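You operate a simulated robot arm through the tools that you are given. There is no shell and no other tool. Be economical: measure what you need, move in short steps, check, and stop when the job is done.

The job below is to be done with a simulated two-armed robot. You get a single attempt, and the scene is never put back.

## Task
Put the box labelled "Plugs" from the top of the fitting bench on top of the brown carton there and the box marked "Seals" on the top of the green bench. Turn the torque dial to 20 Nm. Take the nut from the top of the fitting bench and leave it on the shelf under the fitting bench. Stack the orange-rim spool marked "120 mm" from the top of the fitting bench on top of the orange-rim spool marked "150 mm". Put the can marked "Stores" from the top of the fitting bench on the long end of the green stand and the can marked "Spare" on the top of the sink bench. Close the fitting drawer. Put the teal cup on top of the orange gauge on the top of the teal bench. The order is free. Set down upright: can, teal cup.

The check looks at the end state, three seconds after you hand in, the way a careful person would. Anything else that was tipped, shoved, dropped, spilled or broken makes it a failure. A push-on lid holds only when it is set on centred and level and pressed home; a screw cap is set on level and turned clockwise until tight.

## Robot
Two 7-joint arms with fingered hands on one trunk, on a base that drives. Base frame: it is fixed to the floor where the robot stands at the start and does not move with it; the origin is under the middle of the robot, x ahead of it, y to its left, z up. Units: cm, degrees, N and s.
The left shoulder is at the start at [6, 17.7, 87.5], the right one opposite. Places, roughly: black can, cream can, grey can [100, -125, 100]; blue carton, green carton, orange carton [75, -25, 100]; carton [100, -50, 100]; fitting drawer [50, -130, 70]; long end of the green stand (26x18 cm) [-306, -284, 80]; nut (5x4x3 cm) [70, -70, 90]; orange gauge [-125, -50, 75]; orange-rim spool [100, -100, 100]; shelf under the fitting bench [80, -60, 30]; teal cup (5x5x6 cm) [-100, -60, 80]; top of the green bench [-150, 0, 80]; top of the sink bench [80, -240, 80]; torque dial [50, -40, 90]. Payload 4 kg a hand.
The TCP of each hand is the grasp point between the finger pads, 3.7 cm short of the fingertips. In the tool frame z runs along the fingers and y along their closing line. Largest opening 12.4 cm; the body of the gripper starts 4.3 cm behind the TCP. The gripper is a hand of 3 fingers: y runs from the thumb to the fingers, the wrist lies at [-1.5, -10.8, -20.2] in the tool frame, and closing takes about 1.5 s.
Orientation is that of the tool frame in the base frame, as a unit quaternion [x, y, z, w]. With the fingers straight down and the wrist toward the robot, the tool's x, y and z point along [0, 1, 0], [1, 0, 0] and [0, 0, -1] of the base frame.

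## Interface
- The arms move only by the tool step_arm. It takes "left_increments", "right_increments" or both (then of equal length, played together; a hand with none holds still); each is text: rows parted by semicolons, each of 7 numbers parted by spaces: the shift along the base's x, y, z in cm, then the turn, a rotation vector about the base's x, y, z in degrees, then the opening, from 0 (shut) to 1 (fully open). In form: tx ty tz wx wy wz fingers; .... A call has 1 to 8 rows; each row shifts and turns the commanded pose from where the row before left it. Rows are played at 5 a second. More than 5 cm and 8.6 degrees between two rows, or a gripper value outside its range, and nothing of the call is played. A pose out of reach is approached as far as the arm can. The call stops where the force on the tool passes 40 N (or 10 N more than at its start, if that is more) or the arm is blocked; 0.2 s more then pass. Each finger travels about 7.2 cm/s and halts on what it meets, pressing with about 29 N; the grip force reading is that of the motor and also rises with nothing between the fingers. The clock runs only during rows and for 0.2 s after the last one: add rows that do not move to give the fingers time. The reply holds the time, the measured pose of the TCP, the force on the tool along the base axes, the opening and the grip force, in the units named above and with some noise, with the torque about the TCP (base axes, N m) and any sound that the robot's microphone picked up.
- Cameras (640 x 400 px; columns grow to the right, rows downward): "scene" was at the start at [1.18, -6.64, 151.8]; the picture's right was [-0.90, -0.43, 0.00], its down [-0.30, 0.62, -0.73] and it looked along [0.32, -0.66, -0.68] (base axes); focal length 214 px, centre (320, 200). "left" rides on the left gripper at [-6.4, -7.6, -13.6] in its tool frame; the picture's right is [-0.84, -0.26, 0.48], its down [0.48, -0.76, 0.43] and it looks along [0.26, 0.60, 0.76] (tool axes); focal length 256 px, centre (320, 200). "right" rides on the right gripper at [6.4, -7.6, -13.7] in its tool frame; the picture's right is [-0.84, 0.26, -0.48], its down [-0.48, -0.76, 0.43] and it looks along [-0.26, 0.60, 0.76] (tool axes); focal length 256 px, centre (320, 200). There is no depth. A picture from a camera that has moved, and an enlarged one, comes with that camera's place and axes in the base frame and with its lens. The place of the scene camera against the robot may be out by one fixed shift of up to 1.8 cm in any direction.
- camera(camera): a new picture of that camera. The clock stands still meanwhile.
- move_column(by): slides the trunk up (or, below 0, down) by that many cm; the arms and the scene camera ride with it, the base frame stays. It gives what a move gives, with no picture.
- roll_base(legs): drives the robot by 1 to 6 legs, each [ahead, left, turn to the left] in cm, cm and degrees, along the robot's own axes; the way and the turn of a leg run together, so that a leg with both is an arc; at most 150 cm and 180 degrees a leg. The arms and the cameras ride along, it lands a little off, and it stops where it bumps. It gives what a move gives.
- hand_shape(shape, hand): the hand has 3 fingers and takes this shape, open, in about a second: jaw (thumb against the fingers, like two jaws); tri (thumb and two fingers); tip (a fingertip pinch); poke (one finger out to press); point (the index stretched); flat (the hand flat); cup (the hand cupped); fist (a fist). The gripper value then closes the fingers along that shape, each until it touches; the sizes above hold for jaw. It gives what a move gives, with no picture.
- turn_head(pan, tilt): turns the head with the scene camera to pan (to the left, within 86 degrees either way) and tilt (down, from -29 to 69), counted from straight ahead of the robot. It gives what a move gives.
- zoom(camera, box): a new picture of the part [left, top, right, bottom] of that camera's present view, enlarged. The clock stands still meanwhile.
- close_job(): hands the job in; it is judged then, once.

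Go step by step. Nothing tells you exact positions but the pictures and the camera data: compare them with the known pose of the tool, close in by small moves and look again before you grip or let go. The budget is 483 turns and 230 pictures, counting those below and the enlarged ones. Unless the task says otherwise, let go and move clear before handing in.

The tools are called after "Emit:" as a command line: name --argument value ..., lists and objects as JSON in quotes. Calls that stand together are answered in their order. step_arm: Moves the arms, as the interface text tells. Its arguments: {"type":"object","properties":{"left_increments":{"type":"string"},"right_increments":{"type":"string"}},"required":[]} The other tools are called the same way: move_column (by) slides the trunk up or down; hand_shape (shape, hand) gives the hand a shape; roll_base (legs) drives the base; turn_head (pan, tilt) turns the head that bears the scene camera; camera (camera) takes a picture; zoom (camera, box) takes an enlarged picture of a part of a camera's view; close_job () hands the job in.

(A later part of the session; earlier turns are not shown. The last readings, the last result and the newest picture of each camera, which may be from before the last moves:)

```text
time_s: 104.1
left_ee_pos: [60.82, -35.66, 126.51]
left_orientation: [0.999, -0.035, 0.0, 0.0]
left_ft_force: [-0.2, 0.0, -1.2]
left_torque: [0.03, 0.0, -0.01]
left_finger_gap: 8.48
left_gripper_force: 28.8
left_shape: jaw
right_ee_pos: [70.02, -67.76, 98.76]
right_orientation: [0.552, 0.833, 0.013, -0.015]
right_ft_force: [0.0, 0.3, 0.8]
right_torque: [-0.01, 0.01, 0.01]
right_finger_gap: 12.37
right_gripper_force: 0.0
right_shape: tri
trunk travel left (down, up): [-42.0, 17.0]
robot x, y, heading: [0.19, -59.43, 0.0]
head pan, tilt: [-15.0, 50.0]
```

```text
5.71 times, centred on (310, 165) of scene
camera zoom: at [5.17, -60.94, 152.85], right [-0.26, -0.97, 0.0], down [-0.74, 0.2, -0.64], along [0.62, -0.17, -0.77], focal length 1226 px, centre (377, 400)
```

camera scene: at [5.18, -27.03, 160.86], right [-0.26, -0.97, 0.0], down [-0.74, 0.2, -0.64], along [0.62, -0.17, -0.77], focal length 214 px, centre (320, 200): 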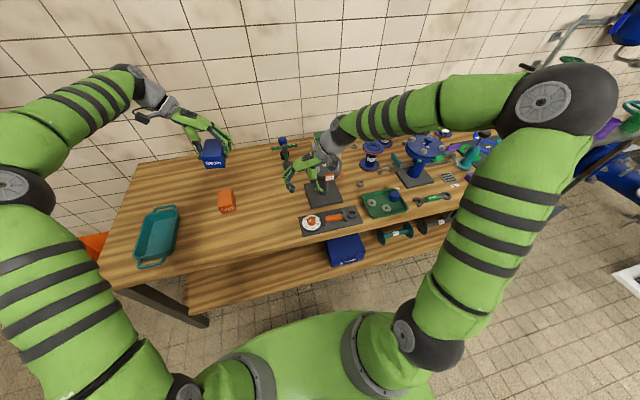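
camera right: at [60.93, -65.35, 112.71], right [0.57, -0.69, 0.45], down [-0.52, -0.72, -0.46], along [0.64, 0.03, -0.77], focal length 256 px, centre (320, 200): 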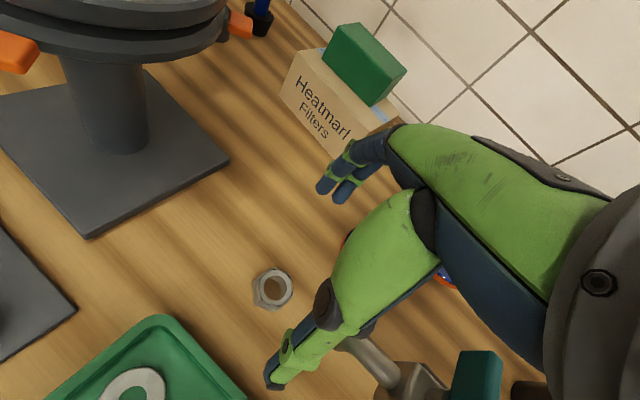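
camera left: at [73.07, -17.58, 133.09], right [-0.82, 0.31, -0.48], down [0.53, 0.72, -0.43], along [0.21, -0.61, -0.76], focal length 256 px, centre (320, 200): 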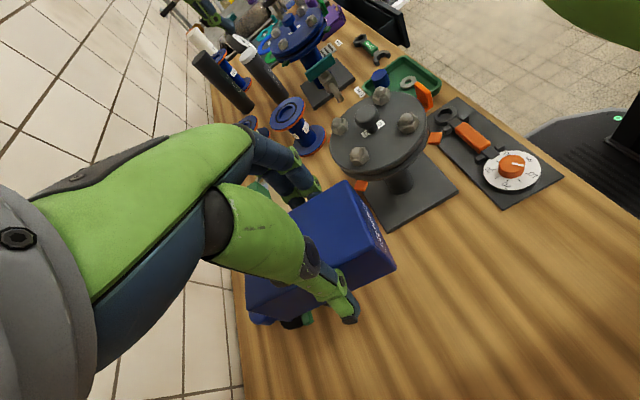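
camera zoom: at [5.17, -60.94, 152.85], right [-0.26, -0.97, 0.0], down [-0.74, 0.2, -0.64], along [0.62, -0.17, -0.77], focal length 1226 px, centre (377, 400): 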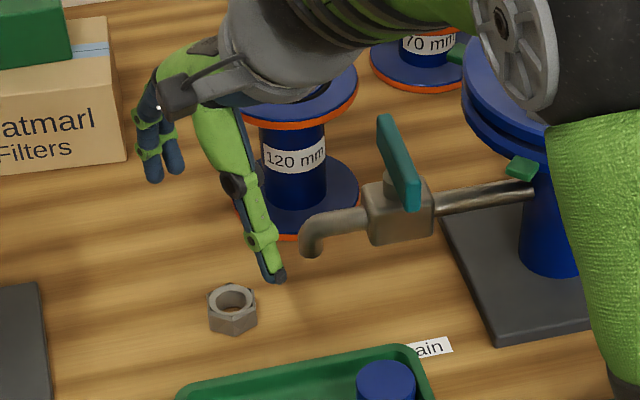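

I'll align visually: close the fingers just above the hole, centre them, then open in place, drop and close.

Emit:
step_arm --right_increments "-0.7 -0.1 -2 0 0 0 0.5; 0 0 -2 0 0 0 0; 0 0 -1.2 0 0 0 0; 0 0 0 0 0 0 0; 0 0 0 0 0 0 0; 0 0 0 0 0 0 0"

Emit:
zoom --camera "right" --box '[220, 200, 380, 320]'

Emit:
zoom --camera "scene" --box '[285, 160, 335, 200]'

```text
time_s: 105.5
left_ee_pos: [60.82, -35.61, 126.57]
left_orientation: [0.999, -0.034, 0.0, 0.0]
left_ft_force: [1.2, -0.6, -1.4]
left_torque: [0.02, 0.01, 0.0]
left_finger_gap: 8.51
left_gripper_force: 29.0
left_shape: jaw
right_ee_pos: [69.36, -67.68, 94.81]
right_orientation: [0.55, 0.835, 0.012, 0.001]
right_ft_force: [0.5, 0.4, -0.6]
right_torque: [-0.03, -0.02, -0.01]
right_finger_gap: 0.0
right_gripper_force: 28.7
right_shape: tri
trunk travel left (down, up): [-42.0, 17.0]
robot x, y, heading: [-0.06, -59.74, 0.0]
head pan, tilt: [-15.0, 50.0]
```

```text
3.33 times, centred on (300, 260) of right
camera zoom: at [59.87, -64.95, 108.44], right [0.56, -0.68, 0.48], down [-0.5, -0.73, -0.46], along [0.66, 0.01, -0.75], focal length 853 px, centre (387, 0)
```

zoom: 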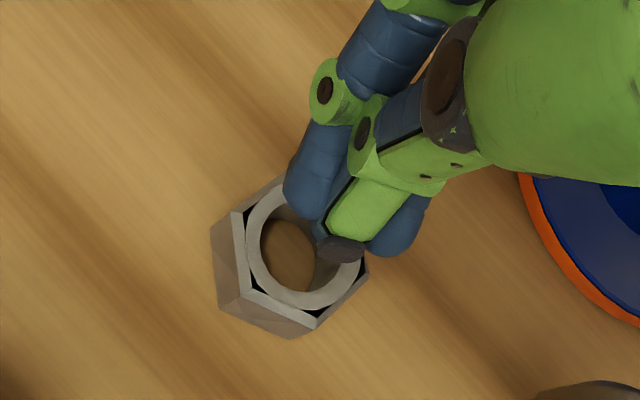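

```text
10.00 times, centred on (310, 180) of scene
camera zoom: at [5.18, -60.95, 152.85], right [-0.26, -0.97, 0.0], down [-0.74, 0.2, -0.64], along [0.62, -0.17, -0.77], focal length 2145 px, centre (420, 400)
```

zoom: 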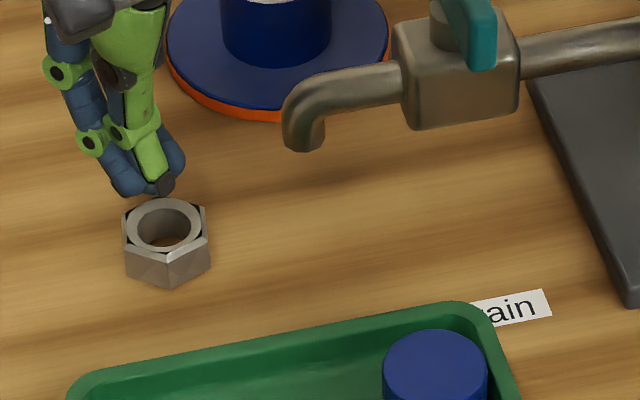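

Emit:
step_arm --right_increments "0.12 -0.17 -0.8 0 0 0 0; 0 0 0 0 0 0 0.5; 0 0 0 0 0 0 0.5; 0 0 0 0 0 0 0.5; 0 0 -1.5 0 0 0 0.5; 0 0 -1.5 0 0 0 0.5; 0 0 -0.9 0 0 0 0.5; 0 0 0 0 0 0 0.5"

Emit:
zoom --camera "scene" --box '[285, 160, 335, 200]'

```text
time_s: 107.3
left_ee_pos: [60.79, -35.59, 126.54]
left_orientation: [0.999, -0.035, 0.0, 0.001]
left_ft_force: [0.9, 0.5, -1.8]
left_torque: [0.03, 0.01, 0.0]
left_finger_gap: 8.52
left_gripper_force: 28.5
left_shape: jaw
right_ee_pos: [69.53, -67.68, 90.04]
right_orientation: [0.55, 0.835, 0.012, 0.0]
right_ft_force: [-0.4, -0.2, -0.8]
right_torque: [0.0, -0.02, -0.01]
right_finger_gap: 6.19
right_gripper_force: 0.1
right_shape: tri
trunk travel left (down, up): [-42.0, 17.0]
robot x, y, heading: [-0.03, -59.59, 0.3]
head pan, tilt: [-15.0, 50.0]
```

```text
10.00 times, centred on (310, 180) of scene
camera zoom: at [5.18, -60.95, 152.85], right [-0.26, -0.97, 0.0], down [-0.74, 0.2, -0.64], along [0.62, -0.17, -0.77], focal length 2145 px, centre (420, 400)
```

zoom: 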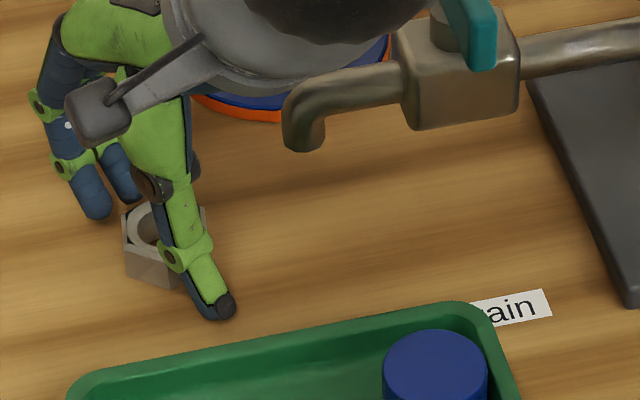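

Emit:
step_arm --right_increments "0 0 -0.3 0 0 0 0.5; 0 0 0 0 0 0 0.4; 0 0 0 0 0 0 0.3; 0 0 0 0 0 0 0.25; 0 0 0 0 0 0 0.2; 0 0 0 0 0 0 0.2; 0 0 0 0 0 0 0.2"

Emit:
zoom --camera "scene" --box '[285, 160, 335, 200]'

```text
time_s: 108.9
left_ee_pos: [60.63, -35.64, 126.58]
left_orientation: [0.999, -0.035, 0.0, 0.0]
left_ft_force: [0.6, 0.4, -1.8]
left_torque: [0.01, 0.04, 0.03]
left_finger_gap: 8.48
left_gripper_force: 29.5
left_shape: jaw
right_ee_pos: [69.54, -67.85, 89.98]
right_orientation: [0.55, 0.835, 0.012, 0.0]
right_ft_force: [-5.4, -0.4, 12.0]
right_torque: [-0.14, 0.27, 0.06]
right_finger_gap: 3.88
right_gripper_force: 29.2
right_shape: tri
trunk travel left (down, up): [-42.0, 17.0]
robot x, y, heading: [0.55, -59.67, -0.1]
head pan, tilt: [-15.0, 50.0]
```

```text
10.00 times, centred on (310, 180) of scene
camera zoom: at [5.05, -60.95, 152.86], right [-0.26, -0.97, 0.0], down [-0.74, 0.2, -0.64], along [0.62, -0.17, -0.77], focal length 2145 px, centre (420, 400)
```

zoom: 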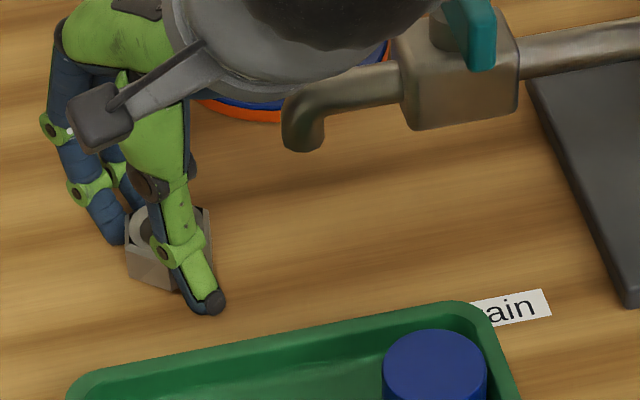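

Gripped at 3.9 cm. Lifting slowly.

Emit:
step_arm --right_increments "0 0 1 0 0 0 0.2; 0 0 2 0 0 0 0.2; 0 0 3 0 0 0 0.2; 0 0 4 0 0 0 0.2; 0 0 4 0 0 0 0.2; 0 0 4 0 0 0 0.2; 0 0 4 0 0 0 0.2; 0 0 4 0 0 0 0.2"

Emit:
camera --camera "right"

```text
time_s: 110.7
left_ee_pos: [60.78, -35.61, 126.49]
left_orientation: [0.999, -0.035, 0.0, 0.0]
left_ft_force: [-0.2, 0.5, -0.8]
left_torque: [0.02, 0.01, -0.01]
left_finger_gap: 8.46
left_gripper_force: 29.4
left_shape: jaw
right_ee_pos: [69.41, -67.88, 115.71]
right_orientation: [0.551, 0.834, 0.011, 0.0]
right_ft_force: [0.5, -1.0, -2.1]
right_torque: [-0.02, -0.01, 0.0]
right_finger_gap: 3.57
right_gripper_force: 28.6
right_shape: tri
trunk travel left (down, up): [-42.0, 17.0]
robot x, y, heading: [0.01, -59.9, -0.0]
head pan, tilt: [-15.0, 50.0]
```

```text
139 pictures are left
camera right: at [59.92, -65.22, 129.33], right [0.56, -0.68, 0.48], down [-0.5, -0.73, -0.46], along [0.66, 0.01, -0.75], focal length 256 px, centre (320, 200)
```

right: 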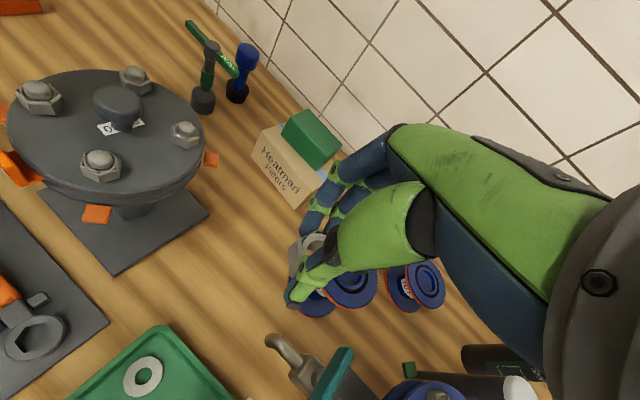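

Nut is held. Next: back away, shift left to the empty stretch of shelf, lower the trunk and reach under the bench with a pitched hand.

Emit:
roll_base --legs '[[-28, 0, 0], [0, 50, 0]]'

Emit:
step_arm --right_increments "-2 -3 -1 0 0 -5 0.2; -2 -3 -1 0 -8 -5 0.2; -2 -2 -1 0 -8 -5 0.2; -2 0 -2 0 -8 -5 0.2; -1 0 -3 0 -8 -3 0.2; 0 0 -3 0 -8 0 0.2; 0 0 -3 0 -8 0 0.2" --left_increments "-3 2 0 0 0 0 0.2; -3 2 0 0 0 0 0.2; -3 2 0 0 0 0 0.2; -3 2 0 0 0 0 0.2; -3 2 0 0 0 0 0.2; -2 1 0 0 0 0 0.2; 0 0 0 0 0 0 0.2"

Emit:
turn_head --pan -10 --tilt 55

Emit:
camera --camera "scene"

```text
time_s: 115.1
left_ee_pos: [32.98, 13.71, 126.6]
left_orientation: [0.999, -0.035, 0.0, 0.0]
left_ft_force: [-0.4, 1.0, -1.8]
left_torque: [0.01, 0.03, -0.03]
left_finger_gap: 8.48
left_gripper_force: 29.0
left_shape: jaw
right_ee_pos: [41.49, -18.66, 115.73]
right_orientation: [0.551, 0.834, 0.012, 0.0]
right_ft_force: [0.2, -0.1, -1.1]
right_torque: [0.01, 0.03, -0.04]
right_finger_gap: 3.57
right_gripper_force: 29.2
right_shape: tri
trunk travel left (down, up): [-42.0, 17.0]
robot x, y, heading: [-27.56, -10.54, 0.1]
head pan, tilt: [-15.0, 50.0]
```

```text
refused: row 2 steps farther than a row can; nothing moved
```

```text
time_s: 115.8
left_ee_pos: [33.1, 13.7, 126.44]
left_orientation: [0.999, -0.036, 0.0, 0.0]
left_ft_force: [-0.8, 0.2, -1.5]
left_torque: [0.06, 0.03, 0.02]
left_finger_gap: 8.48
left_gripper_force: 28.6
left_shape: jaw
right_ee_pos: [41.46, -18.67, 115.61]
right_orientation: [0.551, 0.835, 0.011, 0.001]
right_ft_force: [0.1, -0.7, -0.9]
right_torque: [0.01, 0.02, -0.06]
right_finger_gap: 3.58
right_gripper_force: 28.7
right_shape: tri
trunk travel left (down, up): [-42.0, 17.0]
robot x, y, heading: [-27.94, -10.65, -0.2]
head pan, tilt: [-10.0, 55.0]
```

```text
138 pictures are left
camera scene: at [-23.03, -10.85, 152.2], right [-0.18, -0.98, 0.0], down [-0.81, 0.14, -0.57], along [0.56, -0.1, -0.82], focal length 214 px, centre (320, 200)
```

scene: 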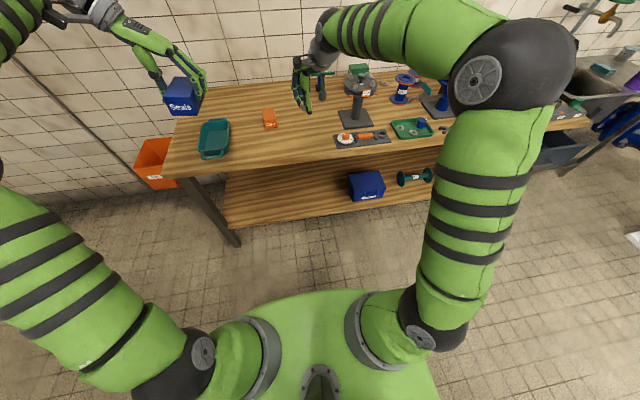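

The shelf is empty on this left stretch. Un-yaw and pitch the right hand in free air, pulling back; tuck the left hand up and back.

Emit:
step_arm --right_increments "-2 -1 0 0 0 -8 0.2; -2 -1 0 0 0 -8 0.2; -2 -1 0 0 0 -7 0.2; -1 0 0 0 -8 0 0.2; -1 0 0 0 -8 0 0.2; -1 0 0 0 -8 0 0.2; -1 0 0 0 -8 0 0.2; -1 0 0 0 -8 0 0.2" --left_increments "-3.1 3 1.2 0 0 0 0.2; -3.1 3 1.2 0 0 0 0.2; -3.1 3 1.2 0 0 0 0.2; -3.1 3 1.2 0 0 0 0.2; -3.1 3 1.2 0 0 0 0.2; -3.1 3 1.2 0 0 0 0.2; -3.1 3 1.2 0 0 0 0.2; -3.1 3 1.2 0 0 0 0.2"

Emit:
step_arm --right_increments "0 -1 -4 0 -7 0 0.2; 0 -1 -4 0 0 0 0.2; 0 -1 -4 0 0 0 0.2; 0 0 -4 0 0 0 0.2; 0 0 -4 0 0 0 0.2; 0 0 -4 0 0 0 0.2; 0 0 -4 0 0 0 0.2; 0 0 -4 0 0 0 0.2"

Emit:
move_column --by -38

Emit:
camera --camera "scene"

```text
time_s: 117.6
left_ee_pos: [14.05, 31.93, 133.56]
left_orientation: [0.999, -0.036, 0.0, 0.001]
left_ft_force: [-0.7, -0.2, -1.8]
left_torque: [0.0, -0.01, 0.0]
left_finger_gap: 8.48
left_gripper_force: 28.8
left_shape: jaw
left hand out of reach, approached as far as the arm can: row 7, 8
right_ee_pos: [31.05, -21.17, 115.73]
right_orientation: [0.659, 0.665, 0.252, 0.246]
right_ft_force: [-0.2, -0.2, -1.1]
right_torque: [-0.04, 0.04, -0.02]
right_finger_gap: 3.5
right_gripper_force: 29.6
right_shape: tri
right hand out of reach, approached as far as the arm can: row 6
trunk travel left (down, up): [-42.0, 17.0]
robot x, y, heading: [-27.73, -10.31, -0.0]
head pan, tilt: [-10.0, 55.0]
```

```text
time_s: 119.4
left_ee_pos: [14.46, 31.62, 133.78]
left_orientation: [0.999, -0.036, -0.001, -0.001]
left_ft_force: [0.1, 0.1, -0.6]
left_torque: [0.05, 0.01, 0.0]
left_finger_gap: 8.48
left_gripper_force: 29.1
left_shape: jaw
right_ee_pos: [30.29, -21.37, 85.14]
right_orientation: [0.646, 0.645, 0.289, 0.287]
right_ft_force: [-0.1, 0.0, -1.2]
right_torque: [-0.02, 0.06, -0.04]
right_finger_gap: 3.5
right_gripper_force: 29.3
right_shape: tri
right hand out of reach, approached as far as the arm can: row 4, 5, 6, 7, 8
trunk travel left (down, up): [-42.0, 17.0]
robot x, y, heading: [-27.53, -10.52, -0.2]
head pan, tilt: [-10.0, 55.0]
```

```text
time_s: 123.1
left_ee_pos: [14.17, 31.66, 95.61]
left_orientation: [0.999, -0.036, 0.0, -0.001]
left_ft_force: [0.1, 0.3, -1.9]
left_torque: [0.02, 0.0, -0.01]
left_finger_gap: 8.5
left_gripper_force: 28.9
left_shape: jaw
right_ee_pos: [30.21, -21.25, 47.23]
right_orientation: [0.646, 0.645, 0.29, 0.287]
right_ft_force: [1.1, 0.1, -1.5]
right_torque: [-0.02, 0.01, -0.02]
right_finger_gap: 3.47
right_gripper_force: 29.2
right_shape: tri
trunk travel left (down, up): [-4.0, 55.0]
robot x, y, heading: [-28.23, -10.11, -0.1]
head pan, tilt: [-10.0, 55.0]
```

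```text
137 pictures are left
camera scene: at [-23.05, -10.85, 114.2], right [-0.17, -0.98, 0.0], down [-0.81, 0.14, -0.57], along [0.56, -0.1, -0.82], focal length 214 px, centre (320, 200)
```

scene: 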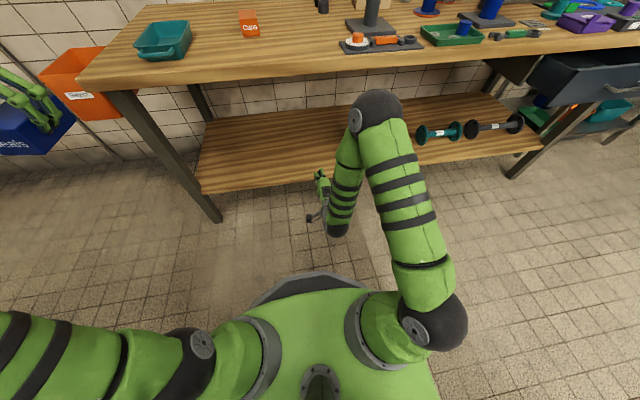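

The elbow is folded forward, so rather than driving in I'll extend the arm under the bench from here.

Emit:
step_arm --right_increments "3 0 0 0 0 0 0.2; 3 0 0 0 0 0 0.2; 3 0 0 0 0 0 0.2; 3 0 0 0 0 0 0.2; 3 0 -0.5 0 0 0 0.2; 3 0 -0.5 0 0 0 0.2"

Emit:
camera --camera "scene"

Emit:
camera --camera "right"

```text
time_s: 124.5
left_ee_pos: [14.24, 31.71, 95.75]
left_orientation: [0.999, -0.036, -0.001, 0.001]
left_ft_force: [-0.4, 0.4, -2.0]
left_torque: [0.0, 0.01, -0.01]
left_finger_gap: 8.49
left_gripper_force: 29.1
left_shape: jaw
right_ee_pos: [47.82, -19.48, 46.32]
right_orientation: [0.649, 0.643, 0.285, 0.288]
right_ft_force: [0.1, 0.0, -2.0]
right_torque: [0.01, 0.04, 0.04]
right_finger_gap: 3.46
right_gripper_force: 29.1
right_shape: tri
right hand out of reach, approached as far as the arm can: row 2, 3, 4, 5
trunk travel left (down, up): [-4.0, 55.0]
robot x, y, heading: [-27.55, -10.73, 0.1]
head pan, tilt: [-10.0, 55.0]
```

```text
136 pictures are left
camera scene: at [-23.06, -10.85, 114.2], right [-0.17, -0.98, 0.0], down [-0.81, 0.14, -0.57], along [0.56, -0.1, -0.82], focal length 214 px, centre (320, 200)
```

scene: 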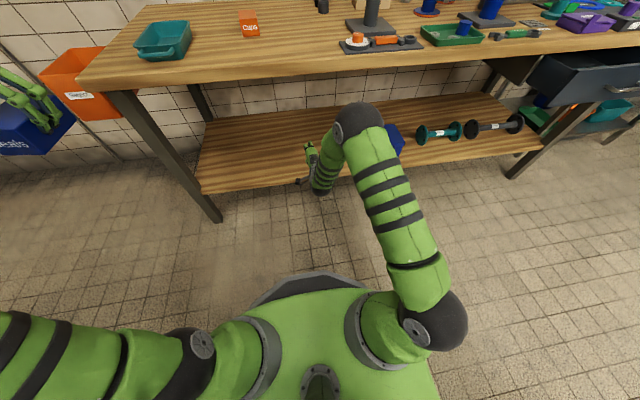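

```text
135 pictures are left
camera right: at [32.98, -12.92, 49.94], right [-0.19, -0.84, 0.51], down [-0.19, -0.48, -0.86], along [0.96, -0.26, -0.07], focal length 256 px, centre (320, 200)
```

right: 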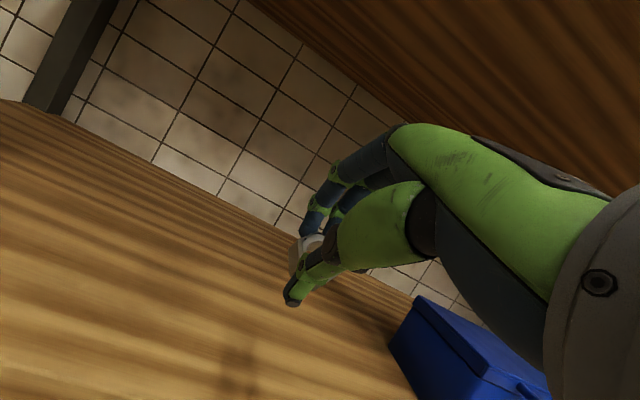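

The hand is over the shelf; toolbox is off to the right. Extend further and lower toward the shelf.

Emit:
step_arm --right_increments "2 0 -1 0 0 0 0.2; 2 0 -1 0 0 0 0.2; 2 0 -1 0 0 0 0.2; 2 0 -1 0 0 0 0.2; 1 0 -2 0 0 0 0.2; 0 0 -2 0 0 0 0.2"

Emit:
camera --camera "right"

Emit:
zoom --camera "scene" --box '[220, 80, 420, 220]'

```text
time_s: 125.9
left_ee_pos: [14.26, 31.63, 95.7]
left_orientation: [0.999, -0.036, 0.0, 0.0]
left_ft_force: [-0.1, 0.4, -1.0]
left_torque: [0.02, -0.02, -0.01]
left_finger_gap: 8.5
left_gripper_force: 29.0
left_shape: jaw
right_ee_pos: [57.17, -18.67, 38.45]
right_orientation: [0.648, 0.643, 0.287, 0.29]
right_ft_force: [-1.2, 0.0, -1.7]
right_torque: [0.01, 0.07, 0.0]
right_finger_gap: 3.45
right_gripper_force: 29.2
right_shape: tri
right hand out of reach, approached as far as the arm can: row 2, 6
trunk travel left (down, up): [-4.0, 55.0]
robot x, y, heading: [-27.87, -10.66, -0.3]
head pan, tilt: [-10.0, 55.0]
```

```text
134 pictures are left
camera right: at [42.25, -12.13, 42.08], right [-0.19, -0.84, 0.51], down [-0.19, -0.48, -0.85], along [0.96, -0.26, -0.07], focal length 256 px, centre (320, 200)
```

right: 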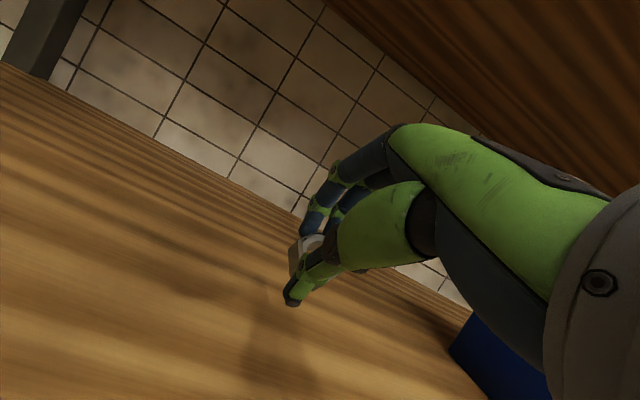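

```text
2.86 times, centred on (320, 150) of scene
camera zoom: at [-23.06, -10.85, 114.2], right [-0.17, -0.98, 0.0], down [-0.81, 0.14, -0.57], along [0.56, -0.1, -0.82], focal length 613 px, centre (320, 343)
```

zoom: 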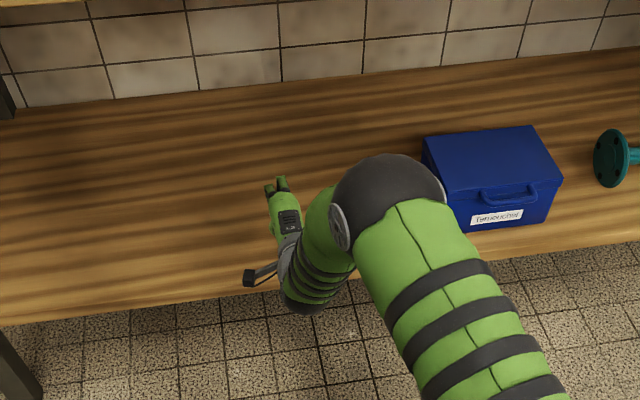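

Emit:
step_arm --right_increments "0 0 -1 0 0 0 0.2; 0 0 -1 0 0 0 0.2; 0 0 -1 0 0 0 0.2; 0 0 -1 0 0 0 0.2"

Emit:
camera --camera "right"

```text
time_s: 126.9
left_ee_pos: [14.17, 31.7, 95.89]
left_orientation: [0.999, -0.036, 0.001, 0.0]
left_ft_force: [-0.8, 0.9, -1.5]
left_torque: [0.05, -0.01, -0.01]
left_finger_gap: 8.48
left_gripper_force: 29.1
left_shape: jaw
right_ee_pos: [57.42, -18.29, 34.71]
right_orientation: [0.648, 0.643, 0.288, 0.29]
right_ft_force: [-3.0, -1.0, 7.3]
right_torque: [0.03, 0.16, -0.02]
right_finger_gap: 3.37
right_gripper_force: 29.4
right_shape: tri
right hand out of reach, approached as far as the arm can: row 3
trunk travel left (down, up): [-4.0, 55.0]
robot x, y, heading: [-27.88, -10.55, -0.2]
head pan, tilt: [-10.0, 55.0]
```

```text
132 pictures are left
camera right: at [42.33, -11.73, 38.38], right [-0.2, -0.84, 0.51], down [-0.19, -0.48, -0.86], along [0.96, -0.26, -0.06], focal length 256 px, centre (320, 200)
```

right: 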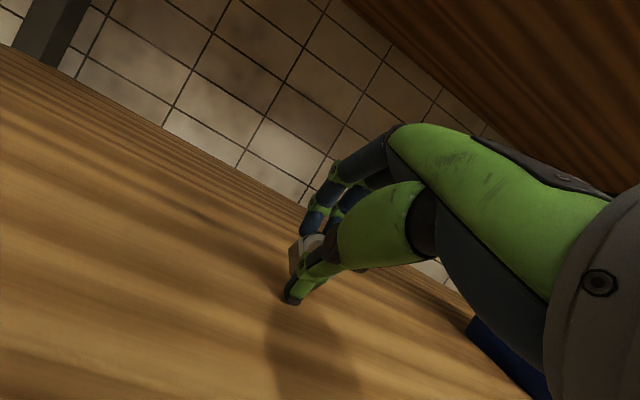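

Contact with the shelf. Opening, then withdrawing along the finger direction.

Emit:
step_arm --right_increments "0 0 0.3 0 0 0 0.2; 0 0 0.3 0 0 0 0.5; 0 0 0.5 0 0 0 0.8; 0 0 0.3 0 0 0 0.9; 0 0 0 0 0 0 0.9; -0.7 0 0.7 0 0 0 0.9; -1 0 1 0 0 0 0.9; -1.5 0 1.5 0 0 0 0.9"

Emit:
camera --camera "right"

```text
time_s: 128.7
left_ee_pos: [14.2, 31.78, 95.64]
left_orientation: [0.999, -0.036, -0.001, 0.0]
left_ft_force: [0.3, -0.1, -0.6]
left_torque: [0.02, 0.03, 0.0]
left_finger_gap: 8.5
left_gripper_force: 29.0
left_shape: jaw
right_ee_pos: [53.92, -18.36, 39.03]
right_orientation: [0.648, 0.644, 0.286, 0.288]
right_ft_force: [-0.1, 0.2, -0.1]
right_torque: [0.03, -0.04, -0.01]
right_finger_gap: 11.14
right_gripper_force: 0.1
right_shape: tri
trunk travel left (down, up): [-4.0, 55.0]
robot x, y, heading: [-27.48, -10.11, -0.3]
head pan, tilt: [-10.0, 55.0]
```

```text
131 pictures are left
camera right: at [39.0, -11.76, 42.64], right [-0.19, -0.84, 0.51], down [-0.19, -0.48, -0.85], along [0.96, -0.26, -0.07], focal length 256 px, centre (320, 200)
```

right: 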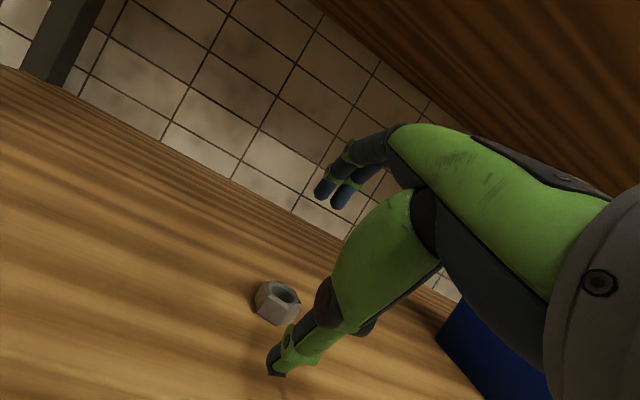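

The nut lies flat on the shelf. Withdraw, raise the trunk, and level the hand again.

Emit:
step_arm --right_increments "-4 0 0.5 0 0 0 0.9; -4 0 0.5 0 0 0 0.9; -4 0 0.5 0 0 0 0.9; -4 0 0.5 0 0 0 0.9; -4 0 0.5 0 0 0 0.9; -4 0 0.5 0 0 0 0.9"

Emit:
move_column --by 38

Emit:
hand_shape --hand "right" --shape "jaw"

Emit:
step_arm --right_increments "0 -2 4 0 8 0 1; 0 -2 4 0 8 0 1; 0 -2 4 0 8 0 1; 0 -2 4 0 8 0 1; 0 -2 4 0 8 0 1; 0 -2 4 0 8 0 1; 0 -2 4 0 0 0 1; 0 -2 4 0 0 0 1"

```text
time_s: 130.1
left_ee_pos: [14.15, 31.67, 95.72]
left_orientation: [0.999, -0.035, 0.0, 0.0]
left_ft_force: [-0.5, 0.3, -1.4]
left_torque: [-0.03, 0.01, -0.02]
left_finger_gap: 8.49
left_gripper_force: 29.1
left_shape: jaw
right_ee_pos: [29.83, -18.22, 42.17]
right_orientation: [0.646, 0.646, 0.289, 0.287]
right_ft_force: [-0.7, 0.2, 0.2]
right_torque: [0.01, 0.02, 0.0]
right_finger_gap: 11.14
right_gripper_force: 0.0
right_shape: tri
trunk travel left (down, up): [-4.0, 55.0]
robot x, y, heading: [-28.15, -10.66, 0.0]
head pan, tilt: [-10.0, 55.0]
```

```text
time_s: 133.7
left_ee_pos: [14.3, 31.78, 133.74]
left_orientation: [0.999, -0.036, 0.0, 0.0]
left_ft_force: [-0.1, 0.0, -1.3]
left_torque: [0.02, 0.01, -0.03]
left_finger_gap: 8.5
left_gripper_force: 28.5
left_shape: jaw
right_ee_pos: [29.78, -18.27, 80.11]
right_orientation: [0.645, 0.646, 0.29, 0.286]
right_ft_force: [-0.4, -0.6, -0.5]
right_torque: [-0.02, 0.01, 0.05]
right_finger_gap: 11.16
right_gripper_force: 0.0
right_shape: tri
trunk travel left (down, up): [-42.0, 17.0]
robot x, y, heading: [-27.61, -10.51, -0.2]
head pan, tilt: [-10.0, 55.0]
```

```text
time_s: 134.6
left_ee_pos: [14.1, 31.72, 133.71]
left_orientation: [0.999, -0.035, 0.0, 0.001]
left_ft_force: [0.0, -0.5, -0.7]
left_torque: [0.01, -0.01, -0.01]
left_finger_gap: 8.51
left_gripper_force: 28.8
left_shape: jaw
right_ee_pos: [29.87, -18.23, 80.11]
right_orientation: [0.646, 0.646, 0.289, 0.287]
right_ft_force: [0.7, 0.0, 0.0]
right_torque: [-0.02, 0.01, -0.01]
right_finger_gap: 12.37
right_gripper_force: 0.0
right_shape: jaw
trunk travel left (down, up): [-42.0, 17.0]
robot x, y, heading: [-27.65, -10.35, 0.1]
head pan, tilt: [-10.0, 55.0]
```

```text
time_s: 136.4
left_ee_pos: [14.15, 31.65, 133.79]
left_orientation: [0.999, -0.036, 0.0, 0.001]
left_ft_force: [-0.5, 0.2, -1.7]
left_torque: [0.05, 0.05, 0.03]
left_finger_gap: 8.47
left_gripper_force: 29.0
left_shape: jaw
right_ee_pos: [29.65, -34.25, 112.17]
right_orientation: [0.708, 0.706, 0.002, -0.001]
right_ft_force: [1.0, -0.3, 0.4]
right_torque: [0.01, 0.0, 0.0]
right_finger_gap: 12.4
right_gripper_force: 0.0
right_shape: jaw
trunk travel left (down, up): [-42.0, 17.0]
robot x, y, heading: [-27.99, -10.31, -0.1]
head pan, tilt: [-10.0, 55.0]
```

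Emit:
step_arm --right_increments "-2.7 -3 2 0 0 0 1; -2.7 -3 2 0 0 0 1; -2.7 -3 2 0 0 0 1; -2.7 -3 2 0 0 0 1; -2.7 -3 2 0 0 0 1; -2.7 -3 2 0 0 0 1; -2.7 -3 2 0 0 0 1; -2.7 -3 2 0 0 0 1"

Emit:
roll_base --legs '[[0, 0, -90]]'

Emit:
turn_head --pan -80 --tilt 35

Emit:
camera --camera "scene"

```text
time_s: 138.2
left_ee_pos: [14.15, 31.62, 133.88]
left_orientation: [0.999, -0.037, 0.0, 0.0]
left_ft_force: [-0.2, -0.4, -2.0]
left_torque: [-0.01, 0.01, 0.0]
left_finger_gap: 8.5
left_gripper_force: 29.5
left_shape: jaw
right_ee_pos: [8.09, -58.13, 128.34]
right_orientation: [0.707, 0.707, 0.002, 0.0]
right_ft_force: [0.4, -0.4, -0.1]
right_torque: [-0.02, 0.01, -0.03]
right_finger_gap: 12.39
right_gripper_force: 0.1
right_shape: jaw
trunk travel left (down, up): [-42.0, 17.0]
robot x, y, heading: [-27.8, -10.28, -0.3]
head pan, tilt: [-10.0, 55.0]
```

```text
time_s: 142.5
left_ee_pos: [13.59, -53.02, 133.77]
left_orientation: [-0.676, 0.737, 0.0, 0.0]
left_ft_force: [-0.3, 0.3, -1.7]
left_torque: [0.0, 0.01, 0.06]
left_finger_gap: 8.46
left_gripper_force: 28.6
left_shape: jaw
right_ee_pos: [-75.96, -45.45, 128.39]
right_orientation: [1.0, -0.008, 0.001, 0.001]
right_ft_force: [-0.4, -1.0, -0.2]
right_torque: [0.02, 0.01, -0.06]
right_finger_gap: 12.39
right_gripper_force: 0.2
right_shape: jaw
trunk travel left (down, up): [-42.0, 17.0]
robot x, y, heading: [-27.71, -10.63, -90.9]
head pan, tilt: [-10.0, 55.0]
```

```text
time_s: 143.9
left_ee_pos: [13.71, -53.06, 133.76]
left_orientation: [-0.676, 0.737, 0.0, -0.001]
left_ft_force: [0.0, 0.3, -1.7]
left_torque: [0.01, -0.03, 0.01]
left_finger_gap: 8.51
left_gripper_force: 30.0
left_shape: jaw
right_ee_pos: [-76.01, -45.61, 128.41]
right_orientation: [1.0, -0.009, 0.002, 0.001]
right_ft_force: [-0.2, -0.2, 0.9]
right_torque: [0.01, 0.02, 0.0]
right_finger_gap: 12.37
right_gripper_force: 0.1
right_shape: jaw
trunk travel left (down, up): [-42.0, 17.0]
robot x, y, heading: [-28.01, -10.32, -90.9]
head pan, tilt: [-80.0, 35.0]
```

```text
130 pictures are left
camera scene: at [-35.81, -8.0, 155.02], right [-0.16, 0.99, 0.0], down [0.57, 0.09, -0.82], along [-0.81, -0.13, -0.57], focal length 214 px, centre (320, 200)
```

scene: 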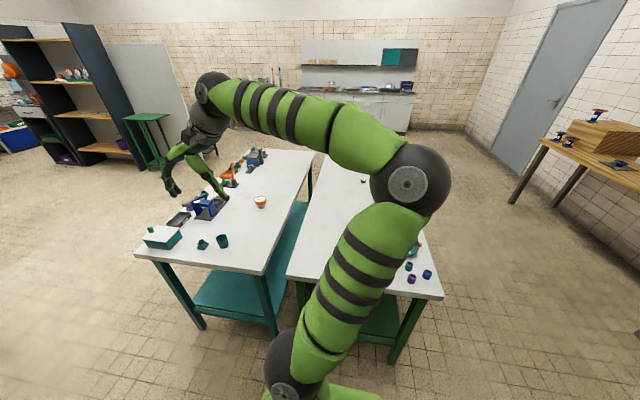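

Teal bench is on the left, green bench on the right. Enlarging both.

Emit:
zoom --camera "scene" --box '[130, 130, 310, 280]'

Emit:
zoom --camera "scene" --box '[280, 130, 460, 310]'

```text
2.67 times, centred on (220, 205) of scene
camera zoom: at [-35.81, -8.0, 155.02], right [-0.16, 0.99, 0.0], down [0.57, 0.09, -0.82], along [-0.81, -0.13, -0.57], focal length 572 px, centre (587, 187)
```

zoom: 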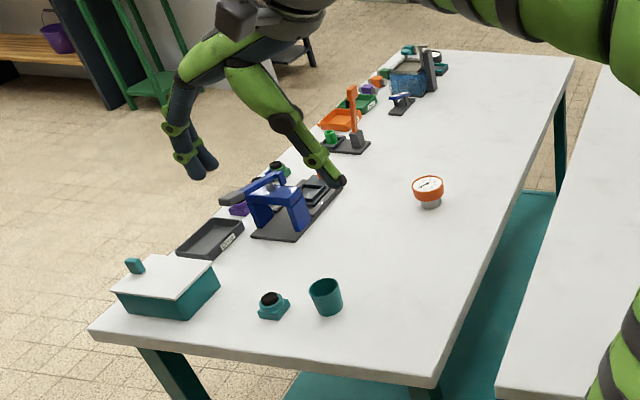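

```text
2.22 times, centred on (370, 220) of scene
camera zoom: at [-35.81, -8.0, 155.02], right [-0.16, 0.99, 0.0], down [0.57, 0.09, -0.82], along [-0.81, -0.13, -0.57], focal length 477 px, centre (209, 156)
```

zoom: 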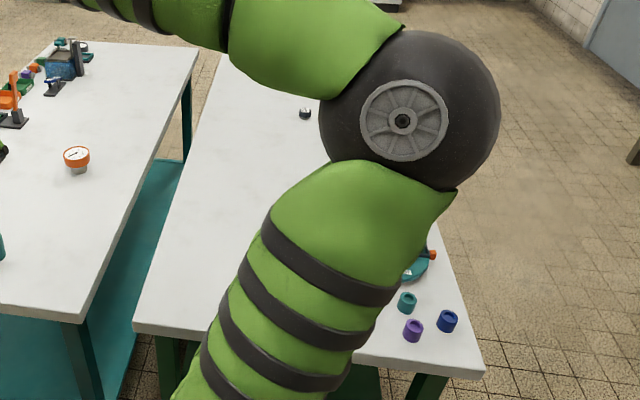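

Cup ≈ [-102, -68], gauge ≈ [-135, -60] on the teal bench; the green bench spans y -31..33 with free space mid-front. Turn to face −x and put down Seals with the left hand first.

Emit:
roll_base --legs '[[0, 0, -89.1], [8, -18, 0]]'

Emit:
turn_head --pan 0 --tilt 45

Emit:
camera --camera "scene"

```text
time_s: 149.2
left_ee_pos: [-77.44, -34.76, 133.77]
left_orientation: [0.03, 1.0, -0.001, 0.001]
left_ft_force: [0.4, -0.5, -1.0]
left_torque: [0.0, -0.04, 0.02]
left_finger_gap: 8.47
left_gripper_force: 29.0
left_shape: jaw
right_ee_pos: [-72.21, 55.23, 128.34]
right_orientation: [0.71, -0.704, 0.001, 0.002]
right_ft_force: [-0.3, 0.3, -1.2]
right_torque: [-0.03, 0.0, 0.01]
right_finger_gap: 12.39
right_gripper_force: 0.1
right_shape: jaw
trunk travel left (down, up): [-42.0, 17.0]
robot x, y, heading: [-36.03, 7.73, -179.3]
head pan, tilt: [-80.0, 35.0]
```

```text
time_s: 150.8
left_ee_pos: [-77.3, -34.67, 133.72]
left_orientation: [0.03, 1.0, 0.001, 0.0]
left_ft_force: [0.5, 0.0, -0.7]
left_torque: [-0.03, 0.01, 0.0]
left_finger_gap: 8.48
left_gripper_force: 29.0
left_shape: jaw
right_ee_pos: [-72.28, 55.1, 128.37]
right_orientation: [0.71, -0.704, 0.0, 0.002]
right_ft_force: [0.5, 1.2, 0.6]
right_torque: [0.03, 0.01, -0.02]
right_finger_gap: 12.38
right_gripper_force: 0.0
right_shape: jaw
trunk travel left (down, up): [-42.0, 17.0]
robot x, y, heading: [-35.86, 7.52, -179.5]
head pan, tilt: [0.0, 45.0]
```

```text
127 pictures are left
camera scene: at [-40.38, 8.52, 153.54], right [-0.01, 1.0, 0.0], down [0.71, 0.01, -0.71], along [-0.71, -0.01, -0.71], focal length 214 px, centre (320, 200)
```

scene: 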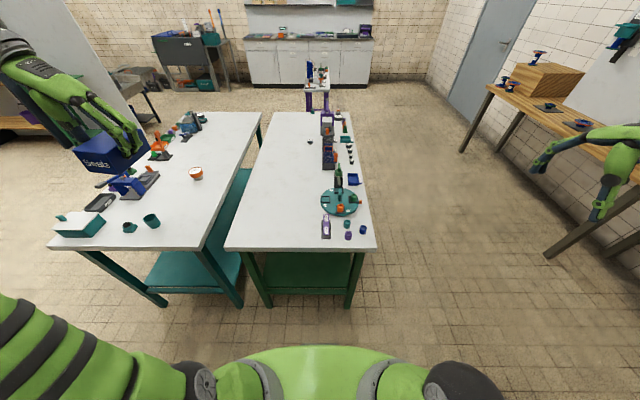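

Emit:
step_arm --left_increments "-3.5 2.5 -2 0 0 0 0.2; -3.5 2.5 -2 0 0 0 0.2; -3.5 2.5 -2 0 0 0 0.2; -3.5 2.5 -2 0 0 0 0.2; -3.5 2.5 -2 0 0 0 0.2; -3.5 2.5 -2 0 0 0 0.2; -3.5 2.5 -2 0 0 0 0.2; -3 2.5 -2 0 0 0 0.2"

Emit:
step_arm --left_increments "0 0 -4 0 0 0 0.2; 0 0 -4 0 0 0 0.2; 0 0 -4 0 0 0 0.2; 0 0 -4 0 0 0 0.2; 0 0 -4 0 0 0 0.2; 0 0 -4 0 0 0 0.2"

Emit:
camera --camera "left"

Emit:
camera --camera "scene"

```text
time_s: 152.6
left_ee_pos: [-104.81, -14.56, 117.67]
left_orientation: [0.031, 1.0, 0.0, 0.0]
left_ft_force: [0.5, 0.2, -1.3]
left_torque: [-0.03, -0.04, 0.03]
left_finger_gap: 8.45
left_gripper_force: 29.5
left_shape: jaw
right_ee_pos: [-72.16, 55.04, 128.29]
right_orientation: [0.71, -0.704, 0.001, 0.002]
right_ft_force: [0.1, -0.2, -0.4]
right_torque: [-0.01, -0.02, 0.01]
right_finger_gap: 12.37
right_gripper_force: 0.2
right_shape: jaw
trunk travel left (down, up): [-42.0, 17.0]
robot x, y, heading: [-36.03, 7.83, -179.4]
head pan, tilt: [0.0, 45.0]
```

```text
time_s: 154.0
left_ee_pos: [-104.78, -14.56, 93.66]
left_orientation: [0.032, 1.0, 0.0, 0.0]
left_ft_force: [-0.1, -0.4, -2.2]
left_torque: [0.0, -0.03, 0.01]
left_finger_gap: 8.46
left_gripper_force: 29.0
left_shape: jaw
right_ee_pos: [-72.3, 55.06, 128.42]
right_orientation: [0.71, -0.705, 0.001, 0.002]
right_ft_force: [-0.5, -0.1, -0.5]
right_torque: [0.0, -0.01, -0.02]
right_finger_gap: 12.37
right_gripper_force: 0.0
right_shape: jaw
trunk travel left (down, up): [-42.0, 17.0]
robot x, y, heading: [-35.96, 7.64, -179.5]
head pan, tilt: [0.0, 45.0]
```

```text
126 pictures are left
camera left: at [-98.88, -22.53, 107.06], right [0.82, -0.31, -0.48], down [-0.53, -0.73, -0.43], along [-0.22, 0.61, -0.76], focal length 256 px, centre (320, 200)
```

left: 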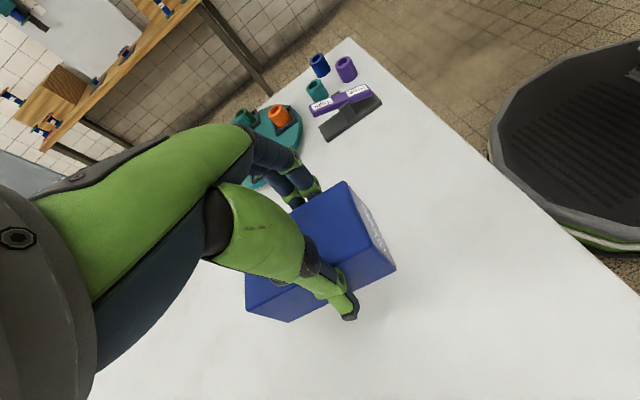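

```text
125 pictures are left
camera scene: at [-40.43, 8.49, 153.55], right [-0.01, 1.0, 0.0], down [0.71, 0.01, -0.71], along [-0.71, -0.01, -0.71], focal length 214 px, centre (320, 200)
```

scene: 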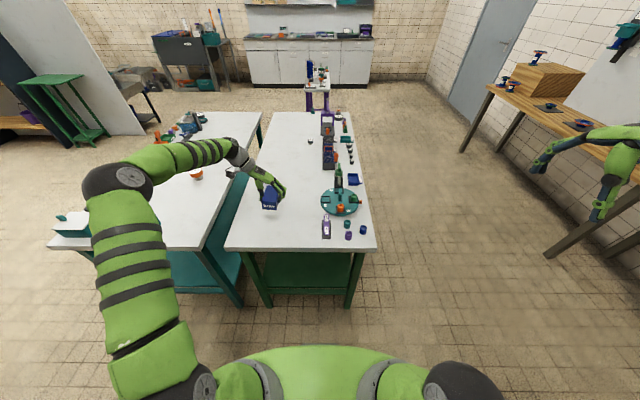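

Emit:
step_arm --left_increments "0 0 -3 0 0 0 0.2; 0 0 -3 0 0 0 0.2; 0 0 -2 0 0 0 0.2; 0 0 -1 0 0 0 0.2; 0 0 0 0 0 0 0.2"

Emit:
camera --camera "scene"

Emit:
zoom --camera "scene" --box '[230, 160, 330, 240]'

```text
time_s: 155.2
left_ee_pos: [-104.84, -14.77, 85.22]
left_orientation: [0.029, 1.0, 0.0, -0.004]
left_ft_force: [1.7, -9.3, 36.5]
left_torque: [1.04, -0.18, -0.1]
left_finger_gap: 8.39
left_gripper_force: 28.7
left_shape: jaw
right_ee_pos: [-71.89, 55.09, 128.49]
right_orientation: [0.71, -0.704, 0.0, 0.002]
right_ft_force: [0.3, -0.4, 0.2]
right_torque: [-0.02, -0.01, -0.01]
right_finger_gap: 12.37
right_gripper_force: 0.1
right_shape: jaw
trunk travel left (down, up): [-42.0, 17.0]
robot x, y, heading: [-35.93, 7.55, -179.4]
head pan, tilt: [0.0, 45.0]
```

```text
124 pictures are left
camera scene: at [-40.06, 8.51, 153.6], right [-0.01, 1.0, 0.0], down [0.71, 0.01, -0.71], along [-0.71, -0.01, -0.71], focal length 214 px, centre (320, 200)
```

scene: 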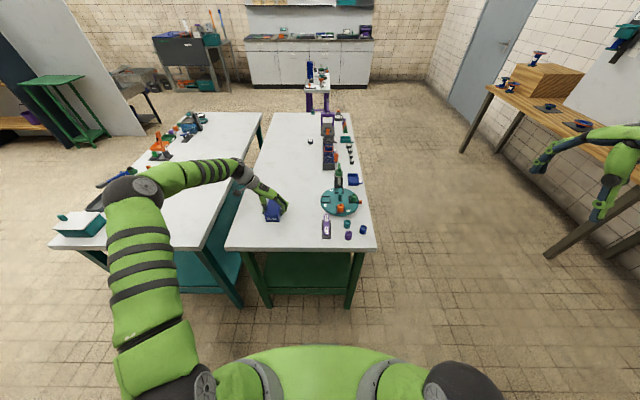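

```text
5.00 times, centred on (280, 200) of scene
camera zoom: at [-40.06, 8.51, 153.6], right [-0.01, 1.0, 0.0], down [0.71, 0.01, -0.71], along [-0.71, -0.01, -0.71], focal length 1072 px, centre (520, 200)
```

zoom: 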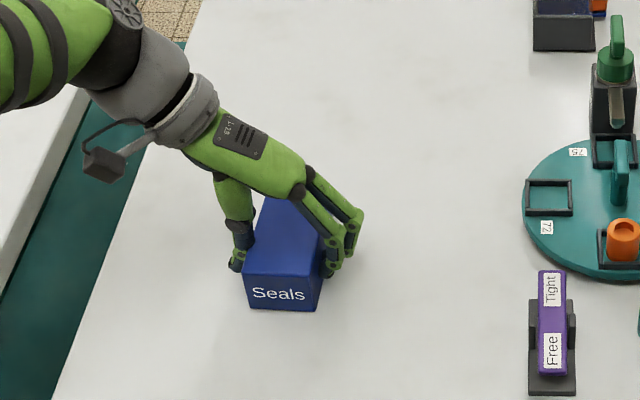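

Seals has landed. Ease, release, go straight up.

Emit:
step_arm --left_increments "0 0 0.7 0 0 0 0.2; 0 0 0 0 0 0 0.75; 0 0 0 0 0 0 0.85; 0 0 0 0 0 0 0.85; 0 0 2 0 0 0 0.85; 0 0 4 0 0 0 0.85; 0 0 4 0 0 0 0.85; 0 0 4 0 0 0 0.85"

Emit:
step_arm --left_increments "0 0 4 0 0 0 0.85; 0 0 4 0 0 0 0.85; 0 0 4 0 0 0 0.85; 0 0 4 0 0 0 0.85; 0 0 4 0 0 0 0.85"

Emit:
camera --camera "scene"

Emit:
camera --camera "left"

```text
time_s: 157.0
left_ee_pos: [-104.7, -14.61, 99.25]
left_orientation: [0.03, 1.0, 0.0, 0.0]
left_ft_force: [0.9, 1.0, -0.7]
left_torque: [0.01, 0.01, -0.01]
left_finger_gap: 10.51
left_gripper_force: 0.0
left_shape: jaw
right_ee_pos: [-72.14, 55.11, 128.36]
right_orientation: [0.71, -0.704, 0.001, 0.002]
right_ft_force: [0.6, 0.2, -0.9]
right_torque: [-0.02, 0.01, 0.01]
right_finger_gap: 12.41
right_gripper_force: 0.1
right_shape: jaw
trunk travel left (down, up): [-42.0, 17.0]
robot x, y, heading: [-35.98, 7.58, -179.8]
head pan, tilt: [0.0, 45.0]
```

```text
time_s: 158.2
left_ee_pos: [-104.83, -14.62, 119.58]
left_orientation: [0.031, 1.0, 0.0, 0.0]
left_ft_force: [-0.2, -0.3, 0.0]
left_torque: [0.0, -0.02, 0.03]
left_finger_gap: 10.53
left_gripper_force: 0.1
left_shape: jaw
right_ee_pos: [-72.19, 55.14, 128.34]
right_orientation: [0.71, -0.704, 0.001, 0.002]
right_ft_force: [1.0, -0.2, -0.3]
right_torque: [-0.03, 0.0, -0.02]
right_finger_gap: 12.35
right_gripper_force: 0.0
right_shape: jaw
trunk travel left (down, up): [-42.0, 17.0]
robot x, y, heading: [-35.55, 7.53, -179.8]
head pan, tilt: [0.0, 45.0]
```

```text
122 pictures are left
camera scene: at [-40.37, 8.55, 153.54], right [-0.01, 1.0, 0.0], down [0.71, 0.01, -0.71], along [-0.71, -0.01, -0.71], focal length 214 px, centre (320, 200)
```

scene: 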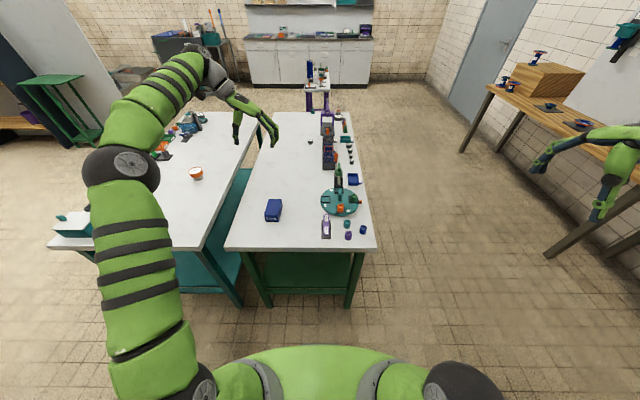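

```text
121 pictures are left
camera left: at [-98.89, -22.56, 133.16], right [0.82, -0.31, -0.48], down [-0.53, -0.73, -0.43], along [-0.22, 0.61, -0.76], focal length 256 px, centre (320, 200)
```

left: 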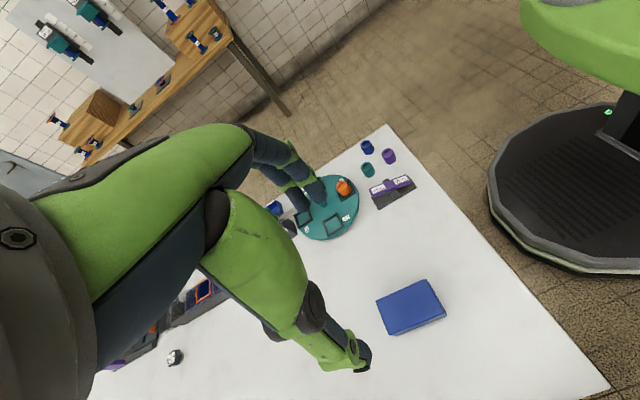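

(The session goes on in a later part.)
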